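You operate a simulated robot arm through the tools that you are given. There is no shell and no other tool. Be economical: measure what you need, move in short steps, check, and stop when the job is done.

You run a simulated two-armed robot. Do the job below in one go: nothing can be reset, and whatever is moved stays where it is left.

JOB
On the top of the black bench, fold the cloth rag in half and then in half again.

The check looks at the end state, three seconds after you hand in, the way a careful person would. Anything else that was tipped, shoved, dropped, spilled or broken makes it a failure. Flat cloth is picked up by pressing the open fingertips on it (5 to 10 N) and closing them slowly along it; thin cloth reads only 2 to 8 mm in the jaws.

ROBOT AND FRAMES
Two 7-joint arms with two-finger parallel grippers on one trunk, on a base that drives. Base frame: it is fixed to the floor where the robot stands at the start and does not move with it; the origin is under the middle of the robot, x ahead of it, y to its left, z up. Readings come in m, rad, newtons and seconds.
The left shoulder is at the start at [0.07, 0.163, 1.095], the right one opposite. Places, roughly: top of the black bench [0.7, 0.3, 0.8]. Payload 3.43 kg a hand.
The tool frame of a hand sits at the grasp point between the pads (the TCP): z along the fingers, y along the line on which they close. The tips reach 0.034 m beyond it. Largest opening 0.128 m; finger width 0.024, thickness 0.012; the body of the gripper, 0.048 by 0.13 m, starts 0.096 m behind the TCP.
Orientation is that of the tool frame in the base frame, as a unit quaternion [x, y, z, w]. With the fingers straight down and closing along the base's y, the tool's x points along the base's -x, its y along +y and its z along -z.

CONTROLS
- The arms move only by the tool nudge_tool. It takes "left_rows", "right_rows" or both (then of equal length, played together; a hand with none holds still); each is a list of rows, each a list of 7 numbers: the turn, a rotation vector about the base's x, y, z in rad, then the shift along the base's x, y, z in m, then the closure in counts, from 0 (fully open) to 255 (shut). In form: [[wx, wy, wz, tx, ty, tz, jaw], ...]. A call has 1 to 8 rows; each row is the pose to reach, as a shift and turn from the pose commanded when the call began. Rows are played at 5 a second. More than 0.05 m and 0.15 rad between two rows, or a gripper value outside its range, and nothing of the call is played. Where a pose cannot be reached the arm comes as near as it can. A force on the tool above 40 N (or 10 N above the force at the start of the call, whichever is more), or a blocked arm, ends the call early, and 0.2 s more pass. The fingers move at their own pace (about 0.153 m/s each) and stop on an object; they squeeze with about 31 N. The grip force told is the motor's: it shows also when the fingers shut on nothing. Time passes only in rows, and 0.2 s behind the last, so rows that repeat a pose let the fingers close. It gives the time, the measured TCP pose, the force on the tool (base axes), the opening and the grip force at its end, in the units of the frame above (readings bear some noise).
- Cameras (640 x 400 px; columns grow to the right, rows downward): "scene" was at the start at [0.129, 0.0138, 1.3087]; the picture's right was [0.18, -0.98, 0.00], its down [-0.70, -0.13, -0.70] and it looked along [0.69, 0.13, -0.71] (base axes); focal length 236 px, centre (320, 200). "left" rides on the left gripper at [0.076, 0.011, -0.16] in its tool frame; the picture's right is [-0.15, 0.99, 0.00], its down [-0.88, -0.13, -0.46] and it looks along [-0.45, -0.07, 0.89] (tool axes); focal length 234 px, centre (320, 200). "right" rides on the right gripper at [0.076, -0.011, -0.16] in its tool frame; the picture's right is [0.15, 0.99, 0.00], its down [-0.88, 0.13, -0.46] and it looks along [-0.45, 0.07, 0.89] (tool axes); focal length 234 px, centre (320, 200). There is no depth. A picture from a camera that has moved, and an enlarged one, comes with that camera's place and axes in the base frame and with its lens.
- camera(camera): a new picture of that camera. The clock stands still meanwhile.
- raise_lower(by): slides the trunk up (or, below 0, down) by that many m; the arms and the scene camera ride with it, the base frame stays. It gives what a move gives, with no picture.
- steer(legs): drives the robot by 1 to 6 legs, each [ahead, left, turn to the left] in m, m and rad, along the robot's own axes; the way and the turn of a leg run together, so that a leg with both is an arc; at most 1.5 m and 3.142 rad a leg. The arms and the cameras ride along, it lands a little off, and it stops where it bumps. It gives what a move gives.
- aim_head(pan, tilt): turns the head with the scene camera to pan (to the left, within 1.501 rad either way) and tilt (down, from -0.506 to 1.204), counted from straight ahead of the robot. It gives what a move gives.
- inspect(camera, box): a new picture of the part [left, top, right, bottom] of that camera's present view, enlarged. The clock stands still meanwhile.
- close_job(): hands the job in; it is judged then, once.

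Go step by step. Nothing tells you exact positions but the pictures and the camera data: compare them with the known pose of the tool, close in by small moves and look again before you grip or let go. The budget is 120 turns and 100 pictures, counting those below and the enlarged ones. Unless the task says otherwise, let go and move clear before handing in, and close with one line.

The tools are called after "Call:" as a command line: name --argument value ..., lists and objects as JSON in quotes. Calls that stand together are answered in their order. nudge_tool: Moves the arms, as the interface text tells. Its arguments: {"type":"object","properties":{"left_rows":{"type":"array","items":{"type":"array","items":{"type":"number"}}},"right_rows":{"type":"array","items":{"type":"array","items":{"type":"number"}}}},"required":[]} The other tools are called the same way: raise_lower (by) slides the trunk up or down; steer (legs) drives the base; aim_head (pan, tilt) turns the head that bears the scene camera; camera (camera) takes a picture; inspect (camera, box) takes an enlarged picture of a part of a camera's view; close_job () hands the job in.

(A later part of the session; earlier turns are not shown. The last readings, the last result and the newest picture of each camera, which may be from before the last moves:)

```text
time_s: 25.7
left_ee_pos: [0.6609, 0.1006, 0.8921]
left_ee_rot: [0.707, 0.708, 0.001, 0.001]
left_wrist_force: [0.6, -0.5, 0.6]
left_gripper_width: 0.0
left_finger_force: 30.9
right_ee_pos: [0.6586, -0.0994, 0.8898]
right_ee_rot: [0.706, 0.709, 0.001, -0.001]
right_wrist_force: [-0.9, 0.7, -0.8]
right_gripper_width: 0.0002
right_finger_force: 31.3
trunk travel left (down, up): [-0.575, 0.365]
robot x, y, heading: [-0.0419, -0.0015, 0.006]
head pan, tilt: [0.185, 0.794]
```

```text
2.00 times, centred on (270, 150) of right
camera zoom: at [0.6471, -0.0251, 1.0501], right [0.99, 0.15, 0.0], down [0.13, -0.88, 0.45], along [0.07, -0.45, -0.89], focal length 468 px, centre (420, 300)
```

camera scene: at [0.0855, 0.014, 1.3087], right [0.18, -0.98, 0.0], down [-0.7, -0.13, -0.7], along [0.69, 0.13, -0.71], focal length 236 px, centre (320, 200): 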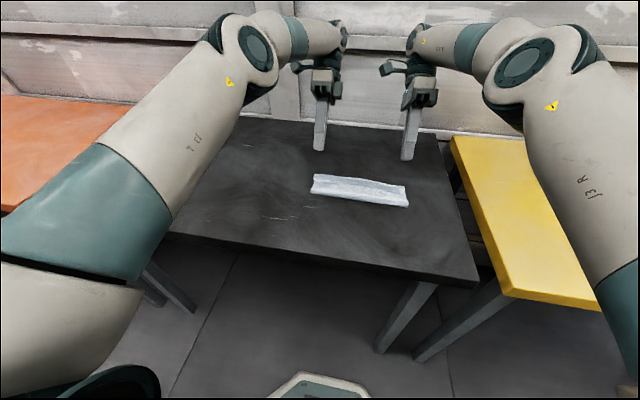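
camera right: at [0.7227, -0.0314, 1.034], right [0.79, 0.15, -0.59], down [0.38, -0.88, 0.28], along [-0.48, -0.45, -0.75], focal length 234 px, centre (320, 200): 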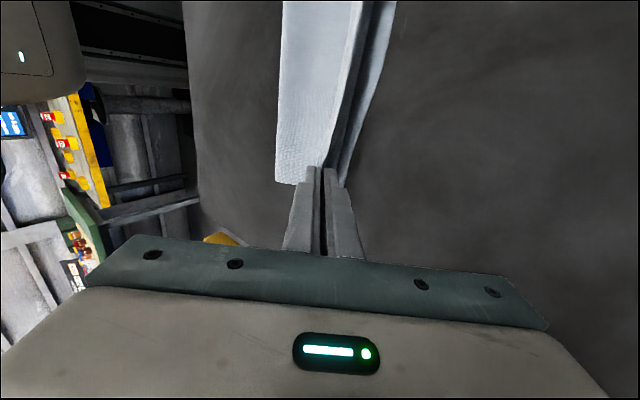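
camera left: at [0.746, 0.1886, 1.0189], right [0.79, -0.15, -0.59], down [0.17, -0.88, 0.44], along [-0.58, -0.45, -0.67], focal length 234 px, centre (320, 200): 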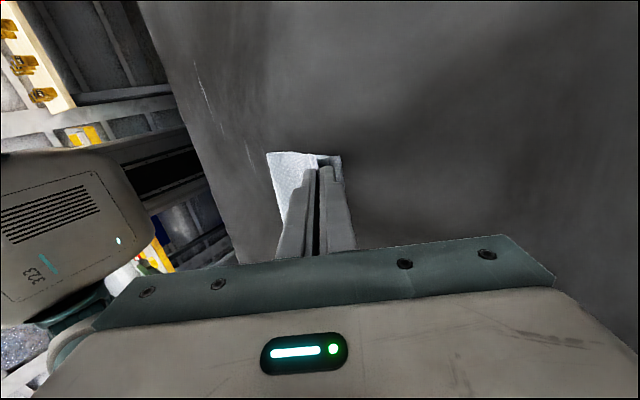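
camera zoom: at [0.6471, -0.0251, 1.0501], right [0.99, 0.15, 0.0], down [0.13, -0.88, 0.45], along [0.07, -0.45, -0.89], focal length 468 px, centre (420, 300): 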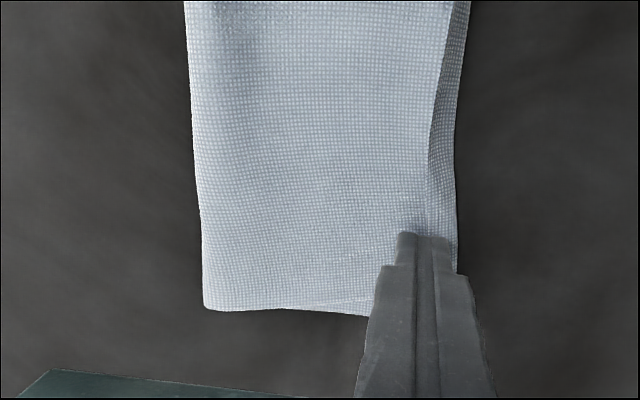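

The hem opened and the strip is now about 0.11 m wide, with just the edge curled against the fingers. I raise the hands and look again.

Call:
nudge_tool --left_rows '[[0, 0, 0, 0.015, 0, 0.002, 255], [0, 0, 0, 0.025, 0, 0.03, 255], [0, 0, 0, 0.0, 0, 0.07, 255], [0, 0, 0, -0.02, 0, 0.07, 255]]' --right_rows '[[0, 0, 0, 0.015, 0, 0.002, 255], [0, 0, 0, 0.025, 0, 0.03, 255], [0, 0, 0, 0.0, 0, 0.07, 255], [0, 0, 0, -0.02, 0, 0.07, 255]]'

Call:
inspect --camera "scene" --box '[260, 120, 460, 245]'

Call:
inspect --camera "left" --box '[180, 50, 480, 250]'

Call:
inspect --camera "right" --box '[180, 0, 480, 200]'

```text
time_s: 26.7
left_ee_pos: [0.6404, 0.1006, 0.9603]
left_ee_rot: [0.707, 0.708, 0.0, -0.001]
left_wrist_force: [0.4, -0.5, 0.6]
left_gripper_width: 0.0
left_finger_force: 31.0
right_ee_pos: [0.638, -0.0986, 0.9592]
right_ee_rot: [0.706, 0.708, 0.0, -0.002]
right_wrist_force: [0.2, 1.0, -0.2]
right_gripper_width: 0.0
right_finger_force: 31.7
trunk travel left (down, up): [-0.575, 0.365]
robot x, y, heading: [-0.0413, 0.0, 0.002]
head pan, tilt: [0.185, 0.794]
```

```text
3.20 times, centred on (360, 182) of scene
camera zoom: at [0.0884, 0.0137, 1.3085], right [0.18, -0.98, 0.0], down [-0.7, -0.13, -0.7], along [0.69, 0.13, -0.71], focal length 754 px, centre (192, 256)
```

zoom: 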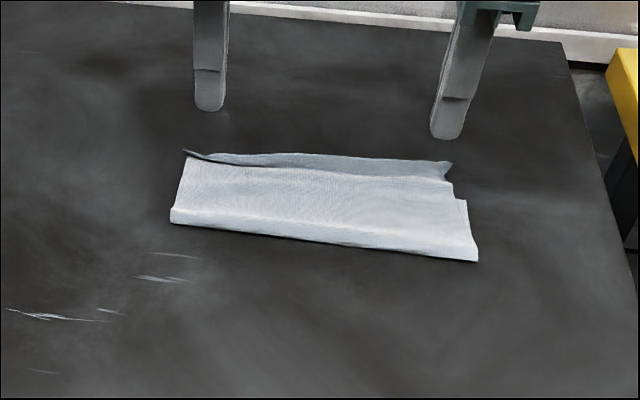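

```text
2.00 times, centred on (330, 150) of left
camera zoom: at [0.6509, 0.177, 1.1212], right [0.99, -0.15, 0.0], down [-0.13, -0.88, 0.46], along [-0.07, -0.45, -0.89], focal length 468 px, centre (300, 300)
```

zoom: 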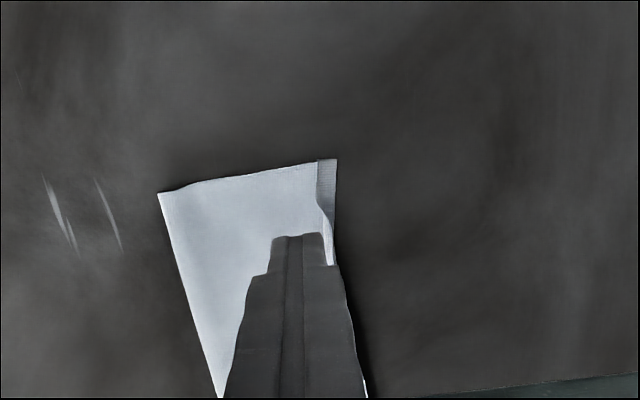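

```text
2.00 times, centred on (330, 100) of right
camera zoom: at [0.6273, -0.0247, 1.1191], right [0.99, 0.15, 0.0], down [0.14, -0.88, 0.45], along [0.07, -0.45, -0.89], focal length 468 px, centre (300, 400)
```

zoom: 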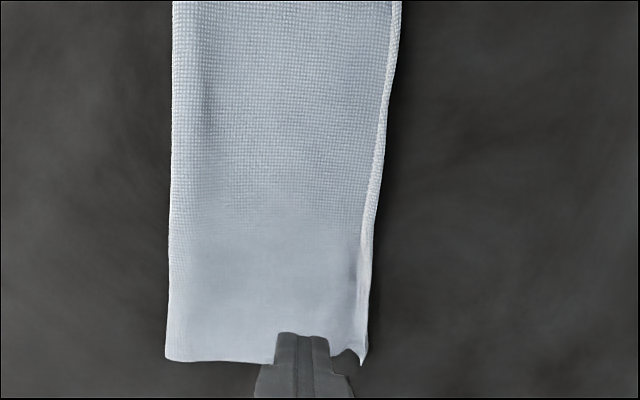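

That looks good; the upper edge now stands up slightly along the far side. I move the hands aside for a clear view.

Call:
nudge_tool --left_rows '[[0, 0, 0, 0, 0.04, 0.02, 255], [0, 0, 0, 0, 0.08, 0.04, 255], [0, 0, 0, 0, 0.12, 0.05, 255]]' --right_rows '[[0, 0, 0, 0, -0.03, 0.03, 255], [0, 0, 0, 0, -0.06, 0.06, 255], [0, 0, 0, 0, -0.08, 0.09, 255]]'

Call:
inspect --camera "scene" --box '[280, 130, 440, 230]'

Call:
camera --camera "right"

Call:
camera --camera "left"

```text
time_s: 27.5
left_ee_pos: [0.6411, 0.2235, 1.0131]
left_ee_rot: [0.707, 0.707, 0.0, 0.0]
left_wrist_force: [-0.7, 1.0, 0.3]
left_gripper_width: 0.0
left_finger_force: 31.5
right_ee_pos: [0.6374, -0.1756, 1.0529]
right_ee_rot: [0.705, 0.709, -0.001, -0.002]
right_wrist_force: [0.0, -0.8, 0.8]
right_gripper_width: 0.0
right_finger_force: 30.5
trunk travel left (down, up): [-0.575, 0.365]
robot x, y, heading: [-0.0386, 0.0023, -0.002]
head pan, tilt: [0.185, 0.794]
```

```text
4.00 times, centred on (360, 180) of scene
camera zoom: at [0.0862, 0.0151, 1.3087], right [0.18, -0.98, 0.0], down [-0.7, -0.13, -0.7], along [0.69, 0.13, -0.71], focal length 942 px, centre (160, 280)
```

zoom: 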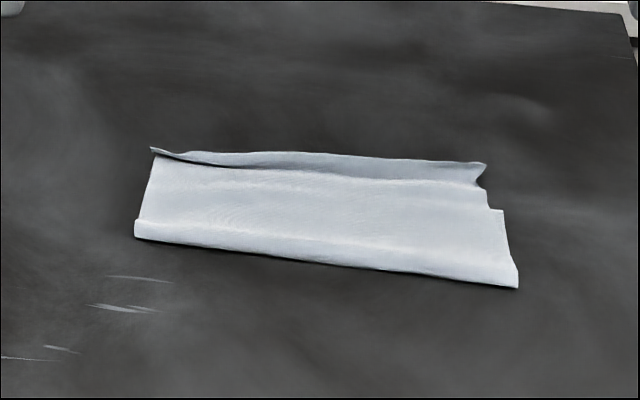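

```text
62 pictures are left
camera right: at [0.6248, -0.1019, 1.212], right [0.99, 0.15, 0.0], down [0.14, -0.88, 0.45], along [0.07, -0.45, -0.89], focal length 234 px, centre (320, 200)
```

right: 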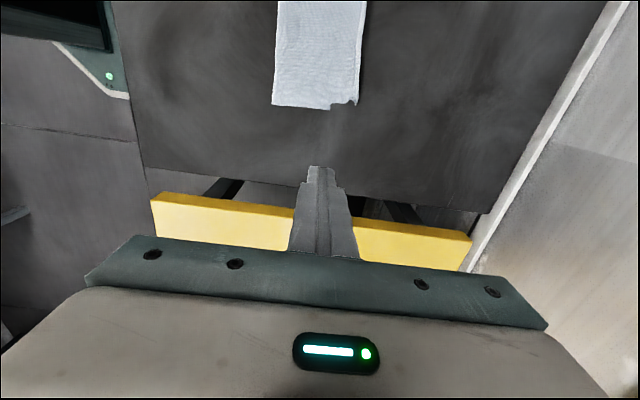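

```text
61 pictures are left
camera left: at [0.6499, 0.299, 1.172], right [0.99, -0.15, 0.0], down [-0.13, -0.88, 0.46], along [-0.06, -0.45, -0.89], focal length 234 px, centre (320, 200)
```

left: 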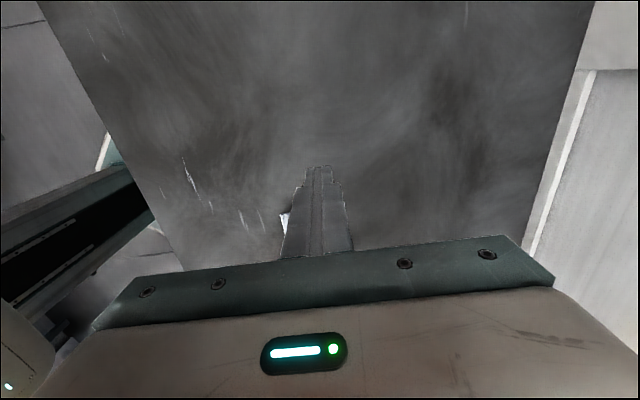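

At the right end the top layer overhangs the bottom one by 2–3 cm, and its edge is standing up. That edge is easy to pinch, so I'll bring the open jaws over it at both ends and set it back evenly.

Call:
nudge_tool --left_rows '[[0, 0, 0, 0.005, -0.04, -0.02, 190], [0, 0, 0, 0.01, -0.08, -0.04, 190], [0, 0, 0, 0.018, -0.12, -0.06, 190], [0, 0, 0, 0.018, -0.123, -0.093, 190], [0, 0, 0, 0.018, -0.123, -0.093, 190]]' --right_rows '[[0, 0, 0, 0.01, 0.03, -0.04, 190], [0, 0, 0, 0.02, 0.05, -0.07, 190], [0, 0, 0, 0.03, 0.07, -0.09, 190], [0, 0, 0, 0.04, 0.074, -0.133, 190], [0, 0, 0, 0.04, 0.074, -0.133, 190]]'

Call:
inspect --camera "left" --box '[200, 90, 440, 250]'

Call:
inspect --camera "right" --box '[200, 90, 440, 250]'

```text
refused: row 1 steps farther than a row can; nothing moved
```

```text
2.50 times, centred on (320, 170) of left
camera zoom: at [0.6499, 0.299, 1.172], right [0.99, -0.15, 0.0], down [-0.13, -0.88, 0.46], along [-0.06, -0.45, -0.89], focal length 585 px, centre (320, 275)
```

zoom: 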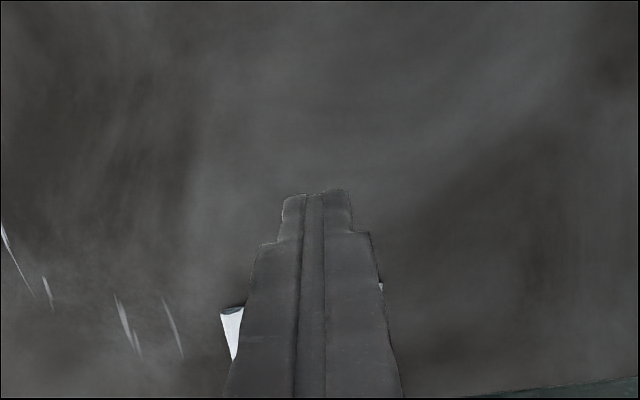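

```text
2.50 times, centred on (320, 170) of right
camera zoom: at [0.6248, -0.1019, 1.212], right [0.99, 0.15, 0.0], down [0.14, -0.88, 0.45], along [0.07, -0.45, -0.89], focal length 585 px, centre (320, 275)
```

zoom: 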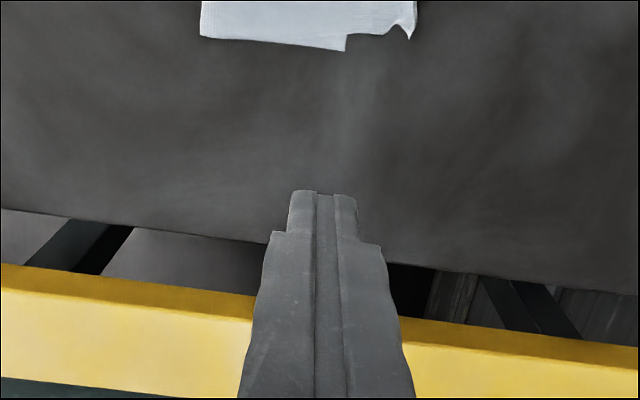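

One step was too large, so I resend the approach with smaller steps.

Call:
nudge_tool --left_rows '[[0, 0, 0, 0.005, -0.03, -0.01, 190], [0, 0, 0, 0.01, -0.06, -0.03, 190], [0, 0, 0, 0.015, -0.095, -0.045, 190], [0, 0, 0, 0.018, -0.123, -0.06, 190], [0, 0, 0, 0.018, -0.123, -0.093, 190], [0, 0, 0, 0.018, -0.123, -0.093, 190]]' --right_rows '[[0, 0, 0, 0.01, 0.02, -0.03, 190], [0, 0, 0, 0.02, 0.04, -0.06, 190], [0, 0, 0, 0.03, 0.06, -0.085, 190], [0, 0, 0, 0.04, 0.074, -0.1, 190], [0, 0, 0, 0.04, 0.074, -0.133, 190], [0, 0, 0, 0.04, 0.074, -0.133, 190]]'

Call:
inspect --camera "left" --box '[200, 90, 440, 250]'

Call:
inspect --camera "right" --box '[200, 90, 440, 250]'

```text
time_s: 28.9
left_ee_pos: [0.6565, 0.0975, 0.9186]
left_ee_rot: [0.706, 0.708, 0.001, 0.0]
left_wrist_force: [0.0, -1.0, -0.2]
left_gripper_width: 0.0331
left_finger_force: 0.0
right_ee_pos: [0.6772, -0.104, 0.9184]
right_ee_rot: [0.706, 0.709, 0.0, -0.002]
right_wrist_force: [-0.4, 0.3, -0.6]
right_gripper_width: 0.0328
right_finger_force: 0.2
trunk travel left (down, up): [-0.575, 0.365]
robot x, y, heading: [-0.0403, 0.0021, -0.001]
head pan, tilt: [0.185, 0.794]
```

```text
2.50 times, centred on (320, 170) of left
camera zoom: at [0.6664, 0.1741, 1.0792], right [0.99, -0.15, 0.0], down [-0.13, -0.88, 0.46], along [-0.06, -0.45, -0.89], focal length 585 px, centre (320, 275)
```

zoom: 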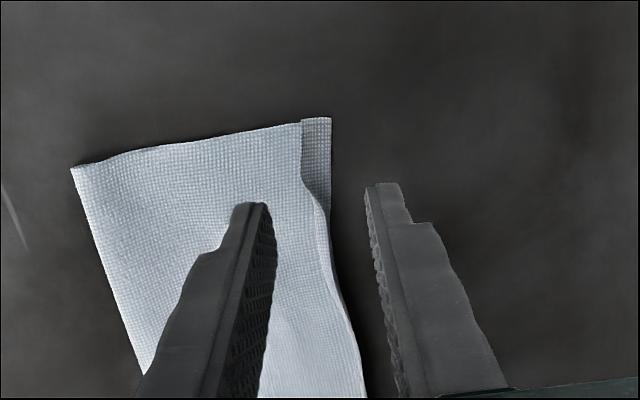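

```text
2.50 times, centred on (320, 170) of right
camera zoom: at [0.6656, -0.0308, 1.0778], right [0.99, 0.15, 0.0], down [0.13, -0.88, 0.45], along [0.07, -0.45, -0.89], focal length 585 px, centre (320, 275)
```

zoom: 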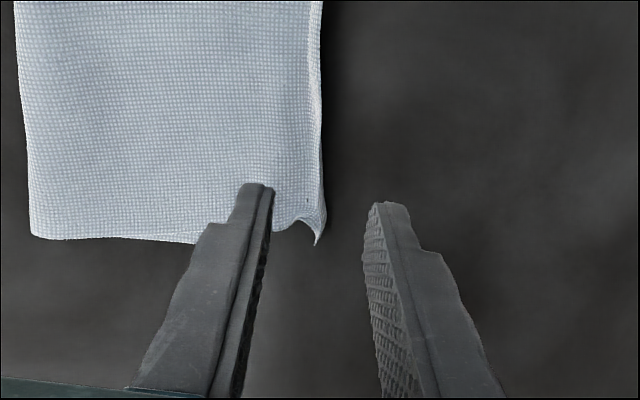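

The edge lies between the jaws on both sides. I lower and close on it.

Call:
nudge_tool --left_rows '[[0, 0, 0, 0, 0, -0.015, 190], [0, 0, 0, 0, 0, -0.027, 190], [0, 0, 0, 0, 0, -0.027, 215], [0, 0, 0, 0, 0, -0.027, 235], [0, 0, 0, 0, 0, -0.027, 255], [0, 0, 0, 0, 0, -0.027, 255]]' --right_rows '[[0, 0, 0, 0, 0, -0.015, 190], [0, 0, 0, 0, 0, -0.028, 190], [0, 0, 0, 0, 0, -0.028, 215], [0, 0, 0, 0, 0, -0.028, 235], [0, 0, 0, 0, 0, -0.028, 255], [0, 0, 0, 0, 0, -0.028, 255]]'

Call:
inspect --camera "left" --box '[200, 90, 440, 250]'

Call:
inspect --camera "right" --box '[200, 90, 440, 250]'

```text
time_s: 30.3
left_ee_pos: [0.6581, 0.0986, 0.8923]
left_ee_rot: [0.708, 0.707, 0.0, 0.001]
left_wrist_force: [0.6, 0.0, 0.1]
left_gripper_width: 0.0017
left_finger_force: 30.9
right_ee_pos: [0.6784, -0.1046, 0.8896]
right_ee_rot: [0.706, 0.709, 0.001, -0.001]
right_wrist_force: [0.0, -0.2, -0.5]
right_gripper_width: 0.0018
right_finger_force: 30.9
trunk travel left (down, up): [-0.575, 0.365]
robot x, y, heading: [-0.0441, -0.0007, -0.003]
head pan, tilt: [0.185, 0.794]
```

```text
2.50 times, centred on (320, 170) of left
camera zoom: at [0.6675, 0.1736, 1.0518], right [0.99, -0.15, 0.0], down [-0.13, -0.88, 0.46], along [-0.06, -0.45, -0.89], focal length 585 px, centre (320, 275)
```

zoom: 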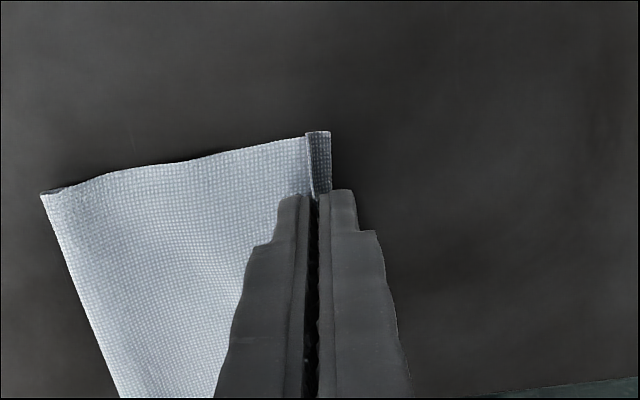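

```text
2.50 times, centred on (320, 170) of right
camera zoom: at [0.6666, -0.0311, 1.0495], right [0.99, 0.15, 0.0], down [0.13, -0.88, 0.45], along [0.07, -0.45, -0.89], focal length 585 px, centre (320, 275)
```

zoom: 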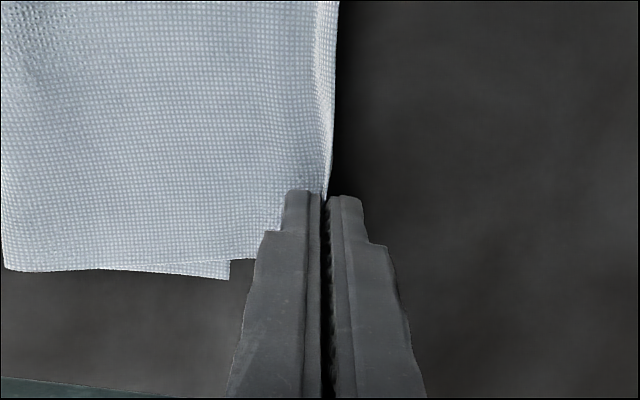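

Both edges are gripped. I lift slightly to see the bottom layer's edge under it.

Call:
nudge_tool --left_rows '[[0, 0, 0, -0.005, 0, 0.02, 255], [0, 0, 0, -0.012, 0, 0.045, 255], [0, 0, 0, -0.02, 0, 0.06, 255]]' --right_rows '[[0, 0, 0, -0.01, 0, 0.02, 255], [0, 0, 0, -0.025, 0, 0.045, 255], [0, 0, 0, -0.038, 0, 0.06, 255]]'

Call:
camera --camera "left"

Call:
camera --camera "right"

Call:
inspect --camera "scene" --box '[260, 120, 460, 245]'

```text
time_s: 31.1
left_ee_pos: [0.6368, 0.098, 0.9518]
left_ee_rot: [0.707, 0.707, 0.001, 0.001]
left_wrist_force: [-0.2, -0.4, -0.3]
left_gripper_width: 0.0015
left_finger_force: 30.9
right_ee_pos: [0.6395, -0.1058, 0.9511]
right_ee_rot: [0.706, 0.708, 0.001, -0.002]
right_wrist_force: [-0.2, -0.1, -0.4]
right_gripper_width: 0.0016
right_finger_force: 30.7
trunk travel left (down, up): [-0.575, 0.365]
robot x, y, heading: [-0.0387, 0.0005, -0.003]
head pan, tilt: [0.185, 0.794]
```

```text
54 pictures are left
camera left: at [0.6469, 0.1737, 1.1127], right [0.99, -0.15, 0.0], down [-0.13, -0.88, 0.46], along [-0.06, -0.45, -0.89], focal length 234 px, centre (320, 200)
```

left: 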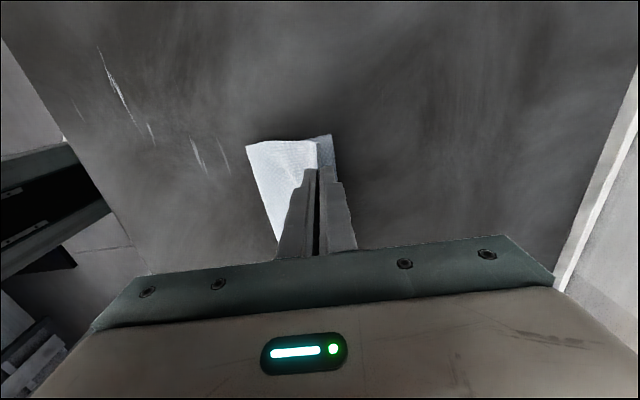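

```text
53 pictures are left
camera right: at [0.6273, -0.0313, 1.1104], right [0.99, 0.15, 0.0], down [0.13, -0.88, 0.45], along [0.07, -0.45, -0.89], focal length 234 px, centre (320, 200)
```

right: 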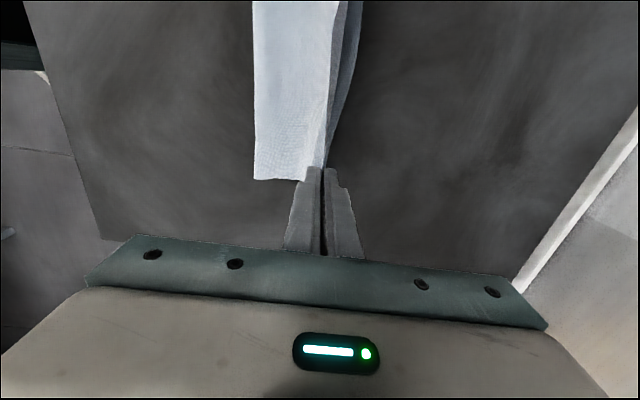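

```text
3.20 times, centred on (360, 182) of scene
camera zoom: at [0.0867, 0.0136, 1.3087], right [0.18, -0.98, 0.0], down [-0.7, -0.13, -0.7], along [0.69, 0.13, -0.71], focal length 754 px, centre (192, 256)
```

zoom: 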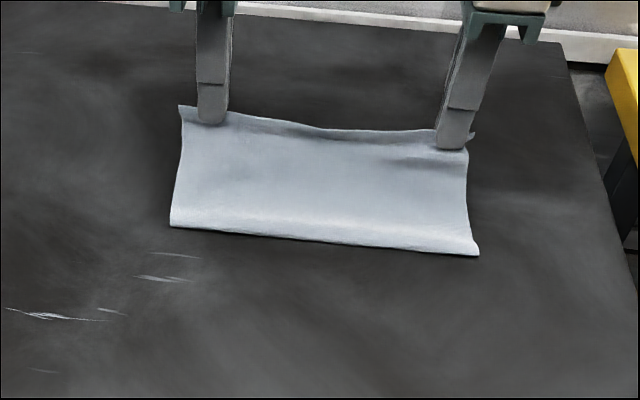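

The bottom edge is at x≈0.655 (left) and 0.651 (right). I'll shift the hands back, drive the base forward a little for reach, and then lay the top edge on it with a tilt.

Call:
nudge_tool --left_rows '[[0, 0.1, 0, -0.02, 0, -0.01, 255], [0, 0.2, 0, -0.04, 0, -0.02, 255]]' --right_rows '[[0, 0.1, 0, -0.02, 0, -0.01, 255], [0, 0.2, 0, -0.04, 0, -0.02, 255]]'

Call:
steer --legs '[[0.04, 0, 0]]'

```text
time_s: 31.7
left_ee_pos: [0.5988, 0.0981, 0.9326]
left_ee_rot: [0.704, 0.703, -0.071, -0.07]
left_wrist_force: [0.5, 0.0, 0.2]
left_gripper_width: 0.0017
left_finger_force: 30.6
right_ee_pos: [0.6019, -0.1044, 0.928]
right_ee_rot: [0.702, 0.705, -0.07, -0.073]
right_wrist_force: [-0.1, -0.7, -0.3]
right_gripper_width: 0.0019
right_finger_force: 30.7
trunk travel left (down, up): [-0.575, 0.365]
robot x, y, heading: [-0.0463, 0.0022, -0.004]
head pan, tilt: [0.185, 0.794]
```

```text
time_s: 32.6
left_ee_pos: [0.6385, 0.0991, 0.9332]
left_ee_rot: [0.703, 0.704, -0.071, -0.07]
left_wrist_force: [0.0, 0.0, -1.0]
left_gripper_width: 0.0016
left_finger_force: 30.8
right_ee_pos: [0.6399, -0.1051, 0.9293]
right_ee_rot: [0.702, 0.705, -0.071, -0.072]
right_wrist_force: [0.2, 0.1, 0.3]
right_gripper_width: 0.0018
right_finger_force: 31.1
trunk travel left (down, up): [-0.575, 0.365]
robot x, y, heading: [-0.0019, -0.0012, 0.002]
head pan, tilt: [0.185, 0.794]
```

Now I lay the edge down with more tilt, nudged 8 mm to the right to align the ends.

Call:
nudge_tool --left_rows '[[0, 0.1, 0, 0.007, -0.004, -0.012, 255], [0, 0.19, 0, 0.014, -0.008, -0.026, 255], [0, 0.28, 0, 0.021, -0.008, -0.038, 255], [0, 0.28, 0, 0.021, -0.008, -0.038, 255]]' --right_rows '[[0, 0.1, 0, 0.006, -0.004, -0.012, 255], [0, 0.19, 0, 0.011, -0.008, -0.024, 255], [0, 0.28, 0, 0.016, -0.008, -0.034, 255], [0, 0.28, 0, 0.016, -0.008, -0.034, 255]]'

Call:
camera --camera "left"

Call:
camera --camera "right"

```text
time_s: 33.6
left_ee_pos: [0.6581, 0.0909, 0.8942]
left_ee_rot: [0.687, 0.687, -0.167, -0.168]
left_wrist_force: [-0.3, 0.3, -0.5]
left_gripper_width: 0.0017
left_finger_force: 31.1
right_ee_pos: [0.6543, -0.1122, 0.8957]
right_ee_rot: [0.684, 0.689, -0.167, -0.17]
right_wrist_force: [-1.1, -0.1, -0.4]
right_gripper_width: 0.0014
right_finger_force: 31.2
trunk travel left (down, up): [-0.575, 0.365]
robot x, y, heading: [0.0016, 0.0025, -0.0]
head pan, tilt: [0.185, 0.794]
```

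```text
51 pictures are left
camera left: at [0.7404, 0.167, 1.032], right [0.88, -0.15, -0.46], down [0.09, -0.88, 0.47], along [-0.47, -0.45, -0.76], focal length 234 px, centre (320, 200)
```

left: 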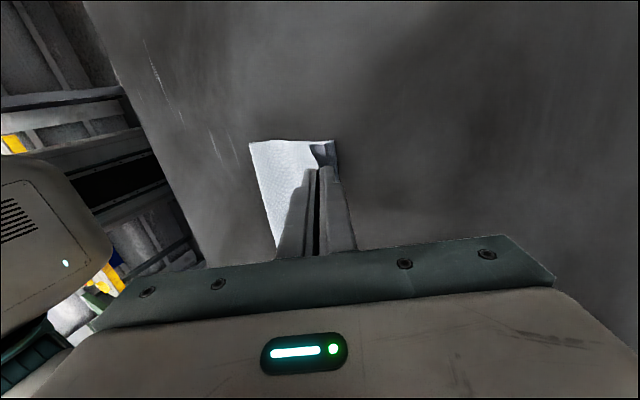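

```text
50 pictures are left
camera right: at [0.7185, -0.0388, 1.0422], right [0.88, 0.15, -0.46], down [0.33, -0.88, 0.34], along [-0.35, -0.45, -0.82], focal length 234 px, centre (320, 200)
```

right: 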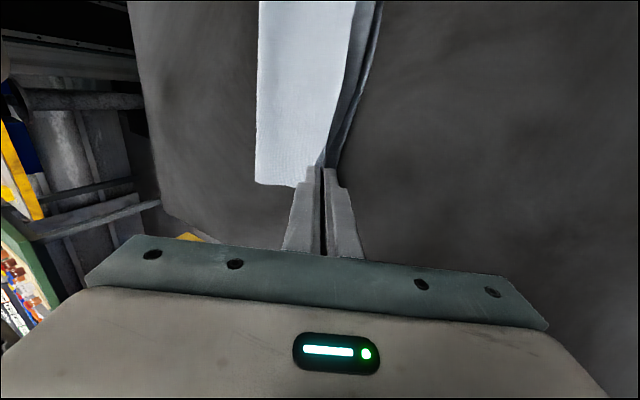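

The top edge sits just over the bottom edge. I lower slightly, open, and withdraw along the fingers.

Call:
nudge_tool --left_rows '[[0, 0, 0, 0, 0, -0.002, 255], [0, 0, 0, 0, 0, -0.002, 243], [0, 0, 0, 0, 0, -0.001, 230], [0, 0, 0, 0, 0, -0.001, 220], [0, 0, 0, 0.005, 0, 0.01, 220], [0, 0, 0, 0.014, 0, 0.03, 220], [0, 0, 0, 0.014, 0, 0.07, 220]]' --right_rows '[[0, 0, 0, 0, 0, -0.003, 255], [0, 0, 0, 0, 0, -0.003, 243], [0, 0, 0, 0, 0, -0.002, 230], [0, 0, 0, 0, 0, -0.002, 220], [0, 0, 0, 0.005, 0, 0.01, 220], [0, 0, 0, 0.014, 0, 0.03, 220], [0, 0, 0, 0.014, 0, 0.07, 220]]'

Call:
inspect --camera "scene" --box '[260, 120, 460, 245]'

Call:
inspect --camera "right" --box '[180, 0, 480, 200]'

Call:
inspect --camera "left" --box '[180, 50, 480, 250]'

```text
time_s: 35.2
left_ee_pos: [0.6695, 0.091, 0.9666]
left_ee_rot: [0.687, 0.687, -0.167, -0.166]
left_wrist_force: [0.6, 0.3, 0.5]
left_gripper_width: 0.0177
left_finger_force: 0.1
right_ee_pos: [0.666, -0.1124, 0.9664]
right_ee_rot: [0.685, 0.688, -0.167, -0.17]
right_wrist_force: [-0.7, -0.4, -0.1]
right_gripper_width: 0.0176
right_finger_force: 0.0
trunk travel left (down, up): [-0.575, 0.365]
robot x, y, heading: [-0.002, -0.0002, -0.003]
head pan, tilt: [0.185, 0.794]
```

```text
3.20 times, centred on (360, 182) of scene
camera zoom: at [0.1236, 0.0136, 1.3089], right [0.18, -0.98, 0.0], down [-0.7, -0.13, -0.7], along [0.69, 0.13, -0.71], focal length 754 px, centre (192, 256)
```

zoom: 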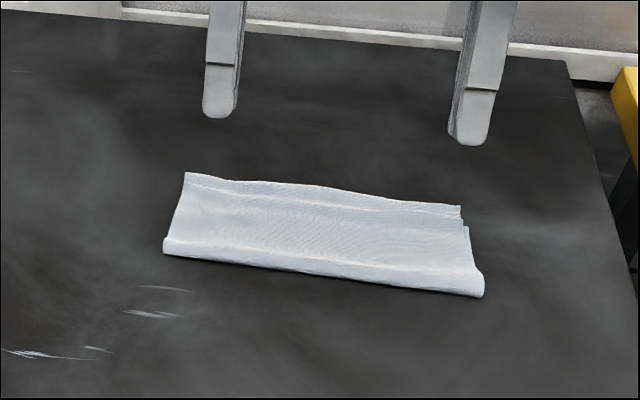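

```text
2.00 times, centred on (330, 100) of right
camera zoom: at [0.7298, -0.0388, 1.1145], right [0.88, 0.15, -0.46], down [0.33, -0.88, 0.34], along [-0.35, -0.45, -0.82], focal length 468 px, centre (300, 400)
```

zoom: 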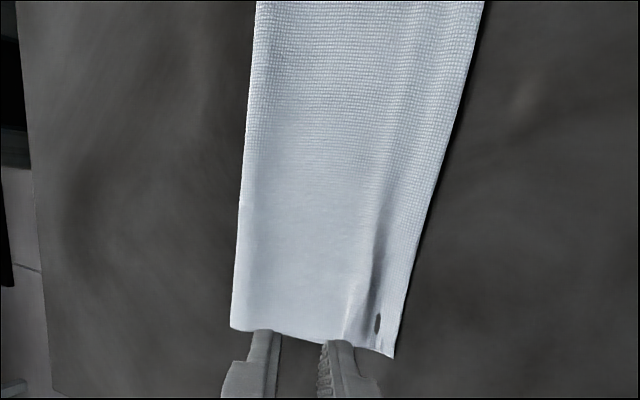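

```text
2.00 times, centred on (330, 150) of left
camera zoom: at [0.7521, 0.1656, 1.1029], right [0.88, -0.15, -0.45], down [0.09, -0.88, 0.46], along [-0.47, -0.45, -0.76], focal length 468 px, centre (300, 300)
```

zoom: 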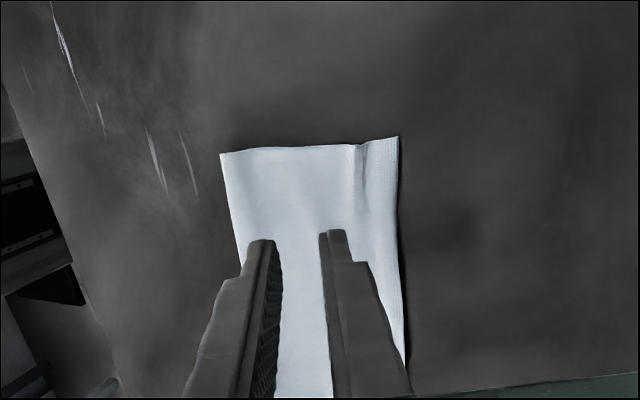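

That is a clean first fold: a strip about 0.10 × 0.26 m with both layers nearly aligned. Next comes the cross fold, taking the left end over to the right. I'll park the left hand aside and return the right hand to closing along y.

Call:
nudge_tool --left_rows '[[0, -0.12, 0, -0.02, 0.03, 0.02, 200], [0, -0.24, 0, -0.04, 0.06, 0.04, 200], [0, -0.36, 0, -0.06, 0.1, 0.06, 200], [0, -0.48, 0, -0.08, 0.14, 0.07, 200], [0, -0.48, 0, -0.09, 0.18, 0.07, 200], [0, -0.48, 0, -0.1, 0.22, 0.07, 200], [0, -0.48, 0, -0.1, 0.25, 0.07, 200]]' --right_rows '[[0, -0.12, 0, -0.01, 0, 0.02, 200], [0, -0.24, 0, -0.02, 0, 0.04, 200], [0, -0.36, 0, -0.03, 0, 0.05, 200], [0, -0.48, 0, -0.04, 0, 0.06, 200], [0, -0.48, 0, -0.04, 0, 0.06, 200], [0, -0.48, 0, -0.04, 0, 0.06, 200], [0, -0.48, 0, -0.04, 0, 0.06, 200]]'

Call:
nudge_tool --right_rows '[[0, 0, 0.145, 0, 0.02, 0, 200], [0, 0, 0.29, 0, 0.04, 0, 200], [0, 0, 0.435, 0, 0.07, 0, 200], [0, 0, 0.58, 0, 0.1, 0, 200], [0, 0, 0.725, 0, 0.13, 0, 200], [0, 0, 0.87, 0, 0.16, 0, 200], [0, 0, 1.015, 0, 0.185, 0, 200], [0, 0, 1.16, 0, 0.21, 0, 200]]'

Call:
nudge_tool --right_rows '[[0, 0, 0.14, 0, 0, -0.03, 200], [0, 0, 0.28, 0, 0, -0.06, 200], [0, 0, 0.41, 0, 0, -0.09, 200], [0, 0, 0.41, 0, 0, -0.09, 200]]'

Call:
camera --camera "right"

Call:
camera --camera "scene"

```text
time_s: 36.8
left_ee_pos: [0.5714, 0.3415, 1.0332]
left_ee_rot: [0.707, 0.707, 0.0, 0.001]
left_wrist_force: [0.5, 0.6, 0.1]
left_gripper_width: 0.0276
left_finger_force: 0.1
right_ee_pos: [0.6291, -0.1117, 1.0251]
right_ee_rot: [0.706, 0.709, 0.0, -0.002]
right_wrist_force: [-1.0, 0.9, -0.3]
right_gripper_width: 0.0275
right_finger_force: 0.0
trunk travel left (down, up): [-0.575, 0.365]
robot x, y, heading: [-0.0062, -0.0004, -0.0]
head pan, tilt: [0.185, 0.794]
```

```text
time_s: 38.6
left_ee_pos: [0.5725, 0.3417, 1.0332]
left_ee_rot: [0.707, 0.707, 0.0, 0.001]
left_wrist_force: [0.0, -0.4, -1.3]
left_gripper_width: 0.0276
left_finger_force: 0.1
right_ee_pos: [0.6306, 0.0991, 1.027]
right_ee_rot: [0.202, 0.979, -0.002, -0.001]
right_wrist_force: [0.3, -0.1, 0.5]
right_gripper_width: 0.0273
right_finger_force: 0.1
trunk travel left (down, up): [-0.575, 0.365]
robot x, y, heading: [0.0022, 0.0027, -0.004]
head pan, tilt: [0.185, 0.794]
```

```text
time_s: 39.6
left_ee_pos: [0.5728, 0.341, 1.0336]
left_ee_rot: [0.707, 0.707, 0.001, 0.001]
left_wrist_force: [0.6, 0.4, -0.9]
left_gripper_width: 0.0277
left_finger_force: 0.0
right_ee_pos: [0.6283, 0.0972, 0.9363]
right_ee_rot: [-0.003, 1.0, -0.001, -0.001]
right_wrist_force: [-0.3, 0.6, -0.3]
right_gripper_width: 0.0278
right_finger_force: 0.2
trunk travel left (down, up): [-0.575, 0.365]
robot x, y, heading: [-0.0019, -0.0016, 0.004]
head pan, tilt: [0.185, 0.794]
```

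```text
46 pictures are left
camera right: at [0.5525, 0.0843, 1.0954], right [-0.15, 0.99, 0.0], down [0.88, 0.14, 0.45], along [0.45, 0.07, -0.89], focal length 234 px, centre (320, 200)
```

right: 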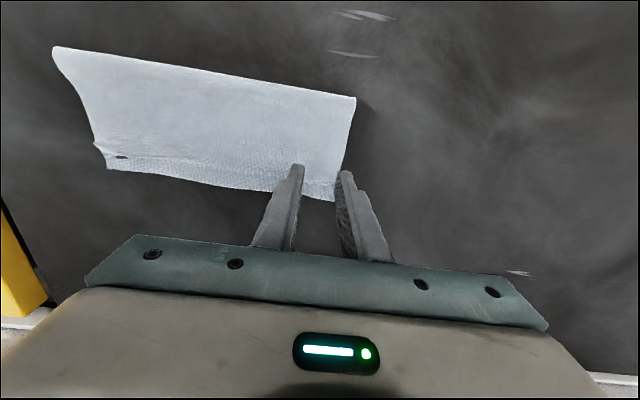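

```text
45 pictures are left
camera scene: at [0.1263, 0.014, 1.3087], right [0.18, -0.98, 0.0], down [-0.7, -0.13, -0.7], along [0.69, 0.13, -0.71], focal length 236 px, centre (320, 200)
```

scene: 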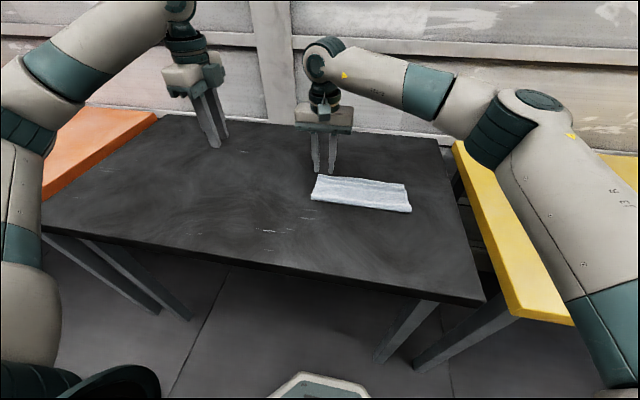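

The strip measures x 0.562–0.672 and y −0.14 to 0.12, which is just half the cloth. I place the right hand at the middle of the left end and press to pinch both layers.

Call:
nudge_tool --right_rows '[[0, 0, 0, -0.011, 0.004, -0.02, 203], [0, 0, 0, -0.011, 0.004, -0.04, 203], [0, 0, 0, -0.011, 0.004, -0.046, 203], [0, 0, 0, -0.011, 0.004, -0.049, 203], [0, 0, 0, -0.011, 0.004, -0.051, 203]]'

```text
time_s: 40.8
left_ee_pos: [0.5721, 0.3418, 1.0343]
left_ee_rot: [0.706, 0.708, 0.0, 0.0]
left_wrist_force: [-0.3, 0.2, -0.4]
left_gripper_width: 0.0279
left_finger_force: 0.1
right_ee_pos: [0.6188, 0.1016, 0.8852]
right_ee_rot: [-0.002, 1.0, -0.001, 0.0]
right_wrist_force: [-0.7, -0.6, 8.4]
right_gripper_width: 0.0262
right_finger_force: 0.0
trunk travel left (down, up): [-0.575, 0.365]
robot x, y, heading: [-0.0014, 0.0048, 0.005]
head pan, tilt: [0.185, 0.794]
```

Pressing with 8 N. I close slowly.

Call:
nudge_tool --right_rows '[[0, 0, 0, 0, 0, -0.001, 210], [0, 0, 0, 0, 0, -0.001, 217], [0, 0, 0, 0, 0, -0.001, 224], [0, 0, 0, 0, 0, -0.001, 231], [0, 0, 0, 0, 0, -0.001, 238], [0, 0, 0, 0, 0, -0.001, 245], [0, 0, 0, 0, 0, -0.001, 255], [0, 0, 0, 0, 0, -0.001, 255]]'

Call:
nudge_tool --right_rows '[[0, 0, 0, 0, -0.002, 0.015, 255], [0, 0, 0, 0, -0.005, 0.03, 255], [0, 0, 0, 0, -0.005, 0.03, 255]]'

Call:
inspect --camera "right" --box '[150, 50, 450, 250]'

Call:
inspect --camera "scene" --box '[280, 130, 440, 230]'

Call:
camera --camera "left"

```text
time_s: 42.6
left_ee_pos: [0.5707, 0.3404, 1.0351]
left_ee_rot: [0.707, 0.707, 0.001, 0.001]
left_wrist_force: [0.0, 0.1, 0.0]
left_gripper_width: 0.0277
left_finger_force: 0.1
right_ee_pos: [0.6178, 0.1025, 0.8859]
right_ee_rot: [-0.001, 1.0, 0.0, -0.001]
right_wrist_force: [3.8, 2.9, 28.2]
right_gripper_width: 0.0062
right_finger_force: 30.9
trunk travel left (down, up): [-0.575, 0.365]
robot x, y, heading: [-0.0041, -0.0021, 0.002]
head pan, tilt: [0.185, 0.794]
```

```text
time_s: 43.4
left_ee_pos: [0.5731, 0.3408, 1.0335]
left_ee_rot: [0.707, 0.707, 0.001, 0.001]
left_wrist_force: [0.2, 0.2, 0.0]
left_gripper_width: 0.0276
left_finger_force: 0.1
right_ee_pos: [0.6186, 0.0962, 0.9118]
right_ee_rot: [-0.002, 1.0, -0.002, -0.002]
right_wrist_force: [-0.6, -0.4, -0.9]
right_gripper_width: 0.0059
right_finger_force: 30.4
trunk travel left (down, up): [-0.575, 0.365]
robot x, y, heading: [-0.0055, -0.0005, -0.005]
head pan, tilt: [0.185, 0.794]
```

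```text
2.00 times, centred on (300, 150) of right
camera zoom: at [0.5432, 0.0839, 1.0724], right [-0.15, 0.99, 0.0], down [0.88, 0.13, 0.45], along [0.45, 0.07, -0.89], focal length 468 px, centre (360, 300)
```

zoom: 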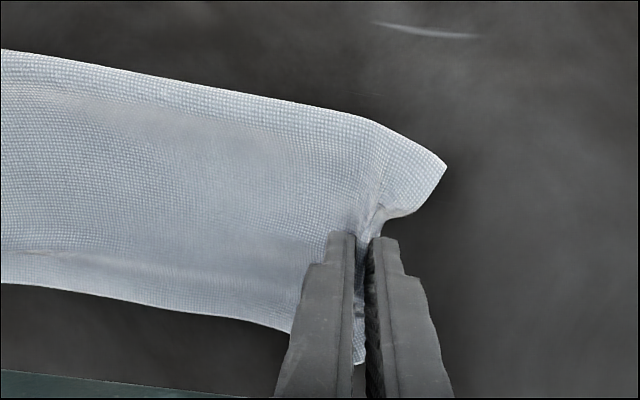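

```text
4.00 times, centred on (360, 180) of scene
camera zoom: at [0.1274, 0.0139, 1.3085], right [0.18, -0.98, 0.0], down [-0.7, -0.13, -0.7], along [0.69, 0.13, -0.71], focal length 942 px, centre (160, 280)
```

zoom: 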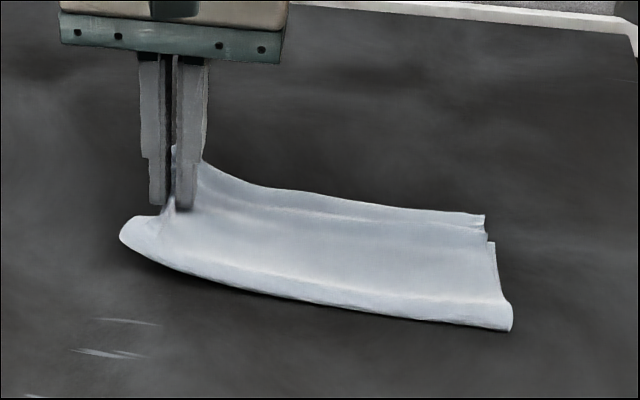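

```text
42 pictures are left
camera left: at [0.5829, 0.4171, 1.1931], right [0.99, -0.15, 0.0], down [-0.13, -0.88, 0.46], along [-0.07, -0.45, -0.89], focal length 234 px, centre (320, 200)
```

left: 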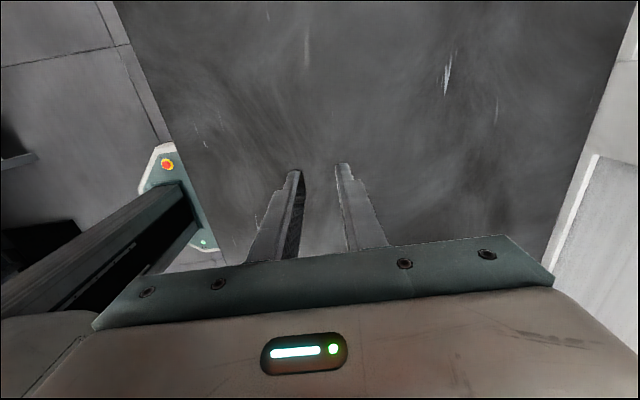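

The jaws read 6 mm, so both layers are gripped and the whole end lifts. I carry it along the first half of the arc with a gradual tilt.

Call:
nudge_tool --right_rows '[[0.08, 0, 0, 0, -0.012, 0.023, 255], [0.125, 0, 0, 0, -0.024, 0.037, 255], [0.17, 0, 0, 0, -0.038, 0.049, 255], [0.21, 0, 0, 0, -0.055, 0.058, 255], [0.25, 0, 0, 0, -0.072, 0.065, 255], [0.29, 0, 0, 0, -0.092, 0.069, 255], [0.33, 0, 0, 0, -0.111, 0.07, 255]]'

Call:
inspect --camera "scene" --box '[260, 100, 460, 225]'

Call:
camera --camera "left"

```text
time_s: 45.0
left_ee_pos: [0.5719, 0.34, 1.0339]
left_ee_rot: [0.707, 0.707, 0.0, 0.0]
left_wrist_force: [0.2, -0.2, 0.0]
left_gripper_width: 0.0275
left_finger_force: 0.1
right_ee_pos: [0.6187, -0.0144, 0.9825]
right_ee_rot: [-0.002, 0.987, 0.164, -0.001]
right_wrist_force: [0.2, 0.1, -0.5]
right_gripper_width: 0.006
right_finger_force: 31.2
trunk travel left (down, up): [-0.575, 0.365]
robot x, y, heading: [-0.005, 0.0014, -0.007]
head pan, tilt: [0.185, 0.794]
```

```text
3.20 times, centred on (360, 162) of scene
camera zoom: at [0.1267, 0.0128, 1.3087], right [0.18, -0.98, 0.0], down [-0.7, -0.13, -0.7], along [0.69, 0.13, -0.71], focal length 754 px, centre (192, 320)
```

zoom: 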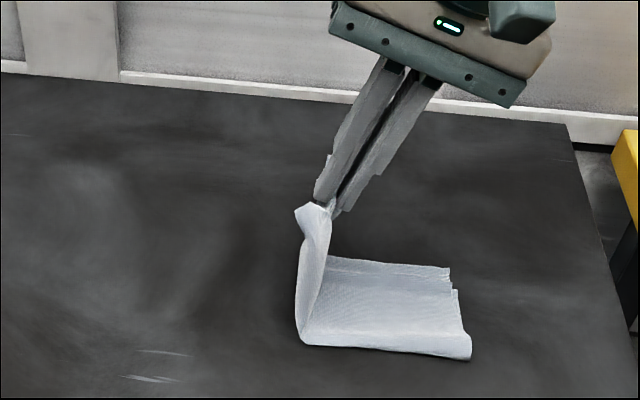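

```text
40 pictures are left
camera left: at [0.5822, 0.4161, 1.194], right [0.99, -0.15, 0.0], down [-0.13, -0.88, 0.46], along [-0.06, -0.45, -0.89], focal length 234 px, centre (320, 200)
```

left: 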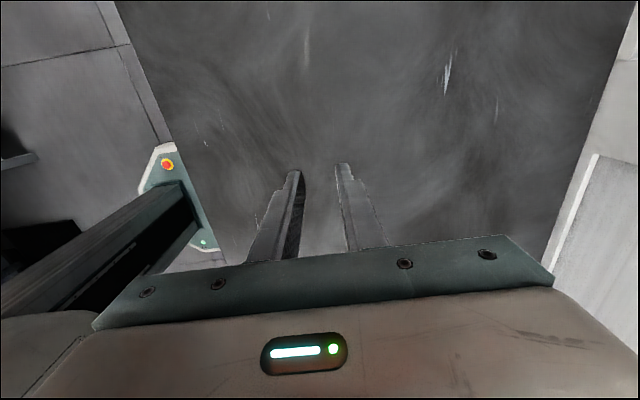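

The fold is going well: half the strip stands up with its base at y≈0, and the right end is at y≈−0.13. I continue down to the right end.

Call:
nudge_tool --right_rows '[[0.04, 0, 0, 0, -0.019, -0.002, 255], [0.08, 0, 0, 0, -0.038, -0.007, 255], [0.12, 0, 0, 0, -0.055, -0.015, 255], [0.16, 0, 0, 0, -0.07, -0.025, 255], [0.19, 0, 0, 0, -0.083, -0.038, 255], [0.22, 0, 0, 0, -0.094, -0.052, 255], [0.25, 0, 0, 0, -0.101, -0.066, 255], [0.27, 0, 0, 0, -0.106, -0.08, 255]]'

Call:
inspect --camera "scene" --box '[280, 120, 480, 245]'

Call:
camera --camera "right"

```text
time_s: 46.8
left_ee_pos: [0.5721, 0.3415, 1.0332]
left_ee_rot: [0.707, 0.707, 0.001, 0.0]
left_wrist_force: [0.7, 0.8, -0.3]
left_gripper_width: 0.0275
left_finger_force: 0.1
right_ee_pos: [0.6181, -0.1215, 0.9038]
right_ee_rot: [-0.002, 0.955, 0.296, -0.001]
right_wrist_force: [0.1, -0.2, -0.3]
right_gripper_width: 0.0059
right_finger_force: 31.3
trunk travel left (down, up): [-0.575, 0.365]
robot x, y, heading: [-0.0005, 0.0007, 0.004]
head pan, tilt: [0.185, 0.794]
```

```text
3.20 times, centred on (380, 182) of scene
camera zoom: at [0.1268, 0.0133, 1.3087], right [0.18, -0.98, 0.0], down [-0.7, -0.13, -0.7], along [0.69, 0.13, -0.71], focal length 754 px, centre (128, 256)
```

zoom: 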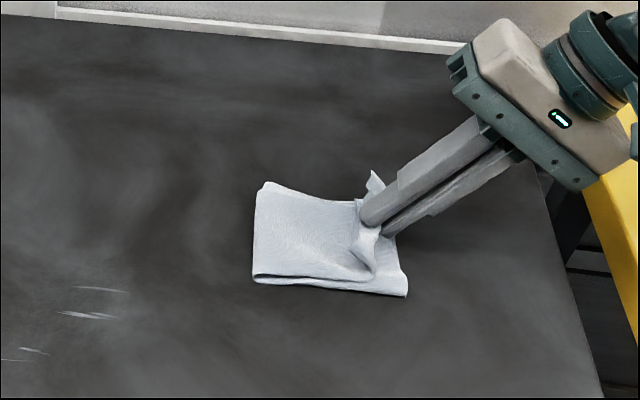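

```text
38 pictures are left
camera right: at [0.5427, -0.2228, 1.0285], right [-0.15, 0.82, 0.56], down [0.88, -0.15, 0.45], along [0.45, 0.56, -0.7], focal length 234 px, centre (320, 200)
```

right: 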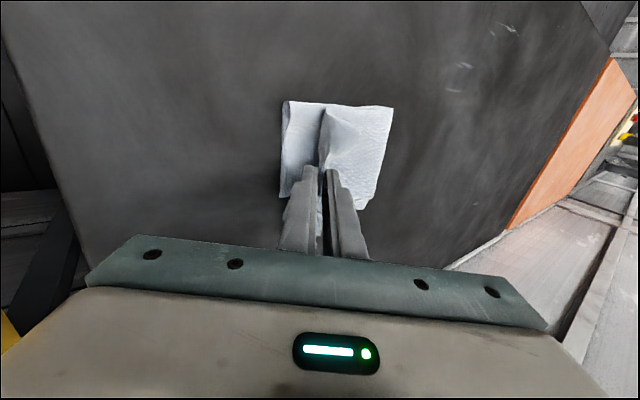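

The end is near the right edge. I lower to contact, open slowly, and withdraw along the fingers.

Call:
nudge_tool --right_rows '[[0, 0, 0, 0, -0.001, -0.005, 255], [0, 0, 0, 0, -0.002, -0.01, 255], [0, 0, 0, 0, -0.002, -0.01, 240], [0, 0, 0, 0, -0.002, -0.009, 225], [0, 0, 0, 0, -0.002, -0.008, 215], [0, 0, 0, 0, -0.01, 0.004, 215], [0, 0, 0, 0, -0.03, 0.03, 215], [0, 0, 0, 0, -0.05, 0.065, 215]]'

Call:
inspect --camera "scene" --box '[280, 120, 480, 245]'

Call:
inspect --camera "right" --box '[200, 20, 440, 180]'

```text
time_s: 48.6
left_ee_pos: [0.5723, 0.341, 1.0339]
left_ee_rot: [0.707, 0.707, 0.0, 0.001]
left_wrist_force: [0.3, 0.1, 0.2]
left_gripper_width: 0.0279
left_finger_force: 0.1
right_ee_pos: [0.6172, -0.1708, 0.9685]
right_ee_rot: [-0.002, 0.955, 0.295, 0.0]
right_wrist_force: [-0.3, -0.1, 0.4]
right_gripper_width: 0.0201
right_finger_force: 0.2
trunk travel left (down, up): [-0.575, 0.365]
robot x, y, heading: [-0.002, 0.0024, -0.001]
head pan, tilt: [0.185, 0.794]
```

```text
3.20 times, centred on (380, 182) of scene
camera zoom: at [0.1261, 0.0137, 1.3087], right [0.18, -0.98, 0.0], down [-0.7, -0.13, -0.7], along [0.69, 0.13, -0.71], focal length 754 px, centre (128, 256)
```

zoom: 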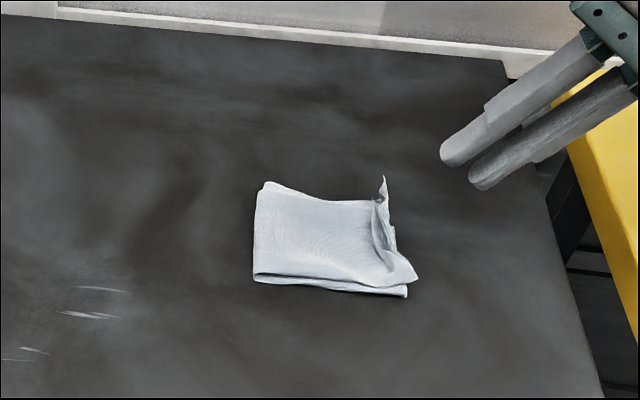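

```text
2.50 times, centred on (320, 100) of right
camera zoom: at [0.542, -0.2723, 1.0943], right [-0.15, 0.82, 0.56], down [0.88, -0.15, 0.45], along [0.45, 0.56, -0.7], focal length 585 px, centre (320, 450)
```

zoom: 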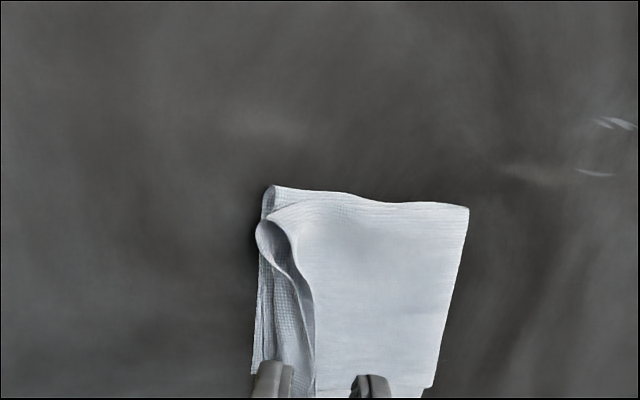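

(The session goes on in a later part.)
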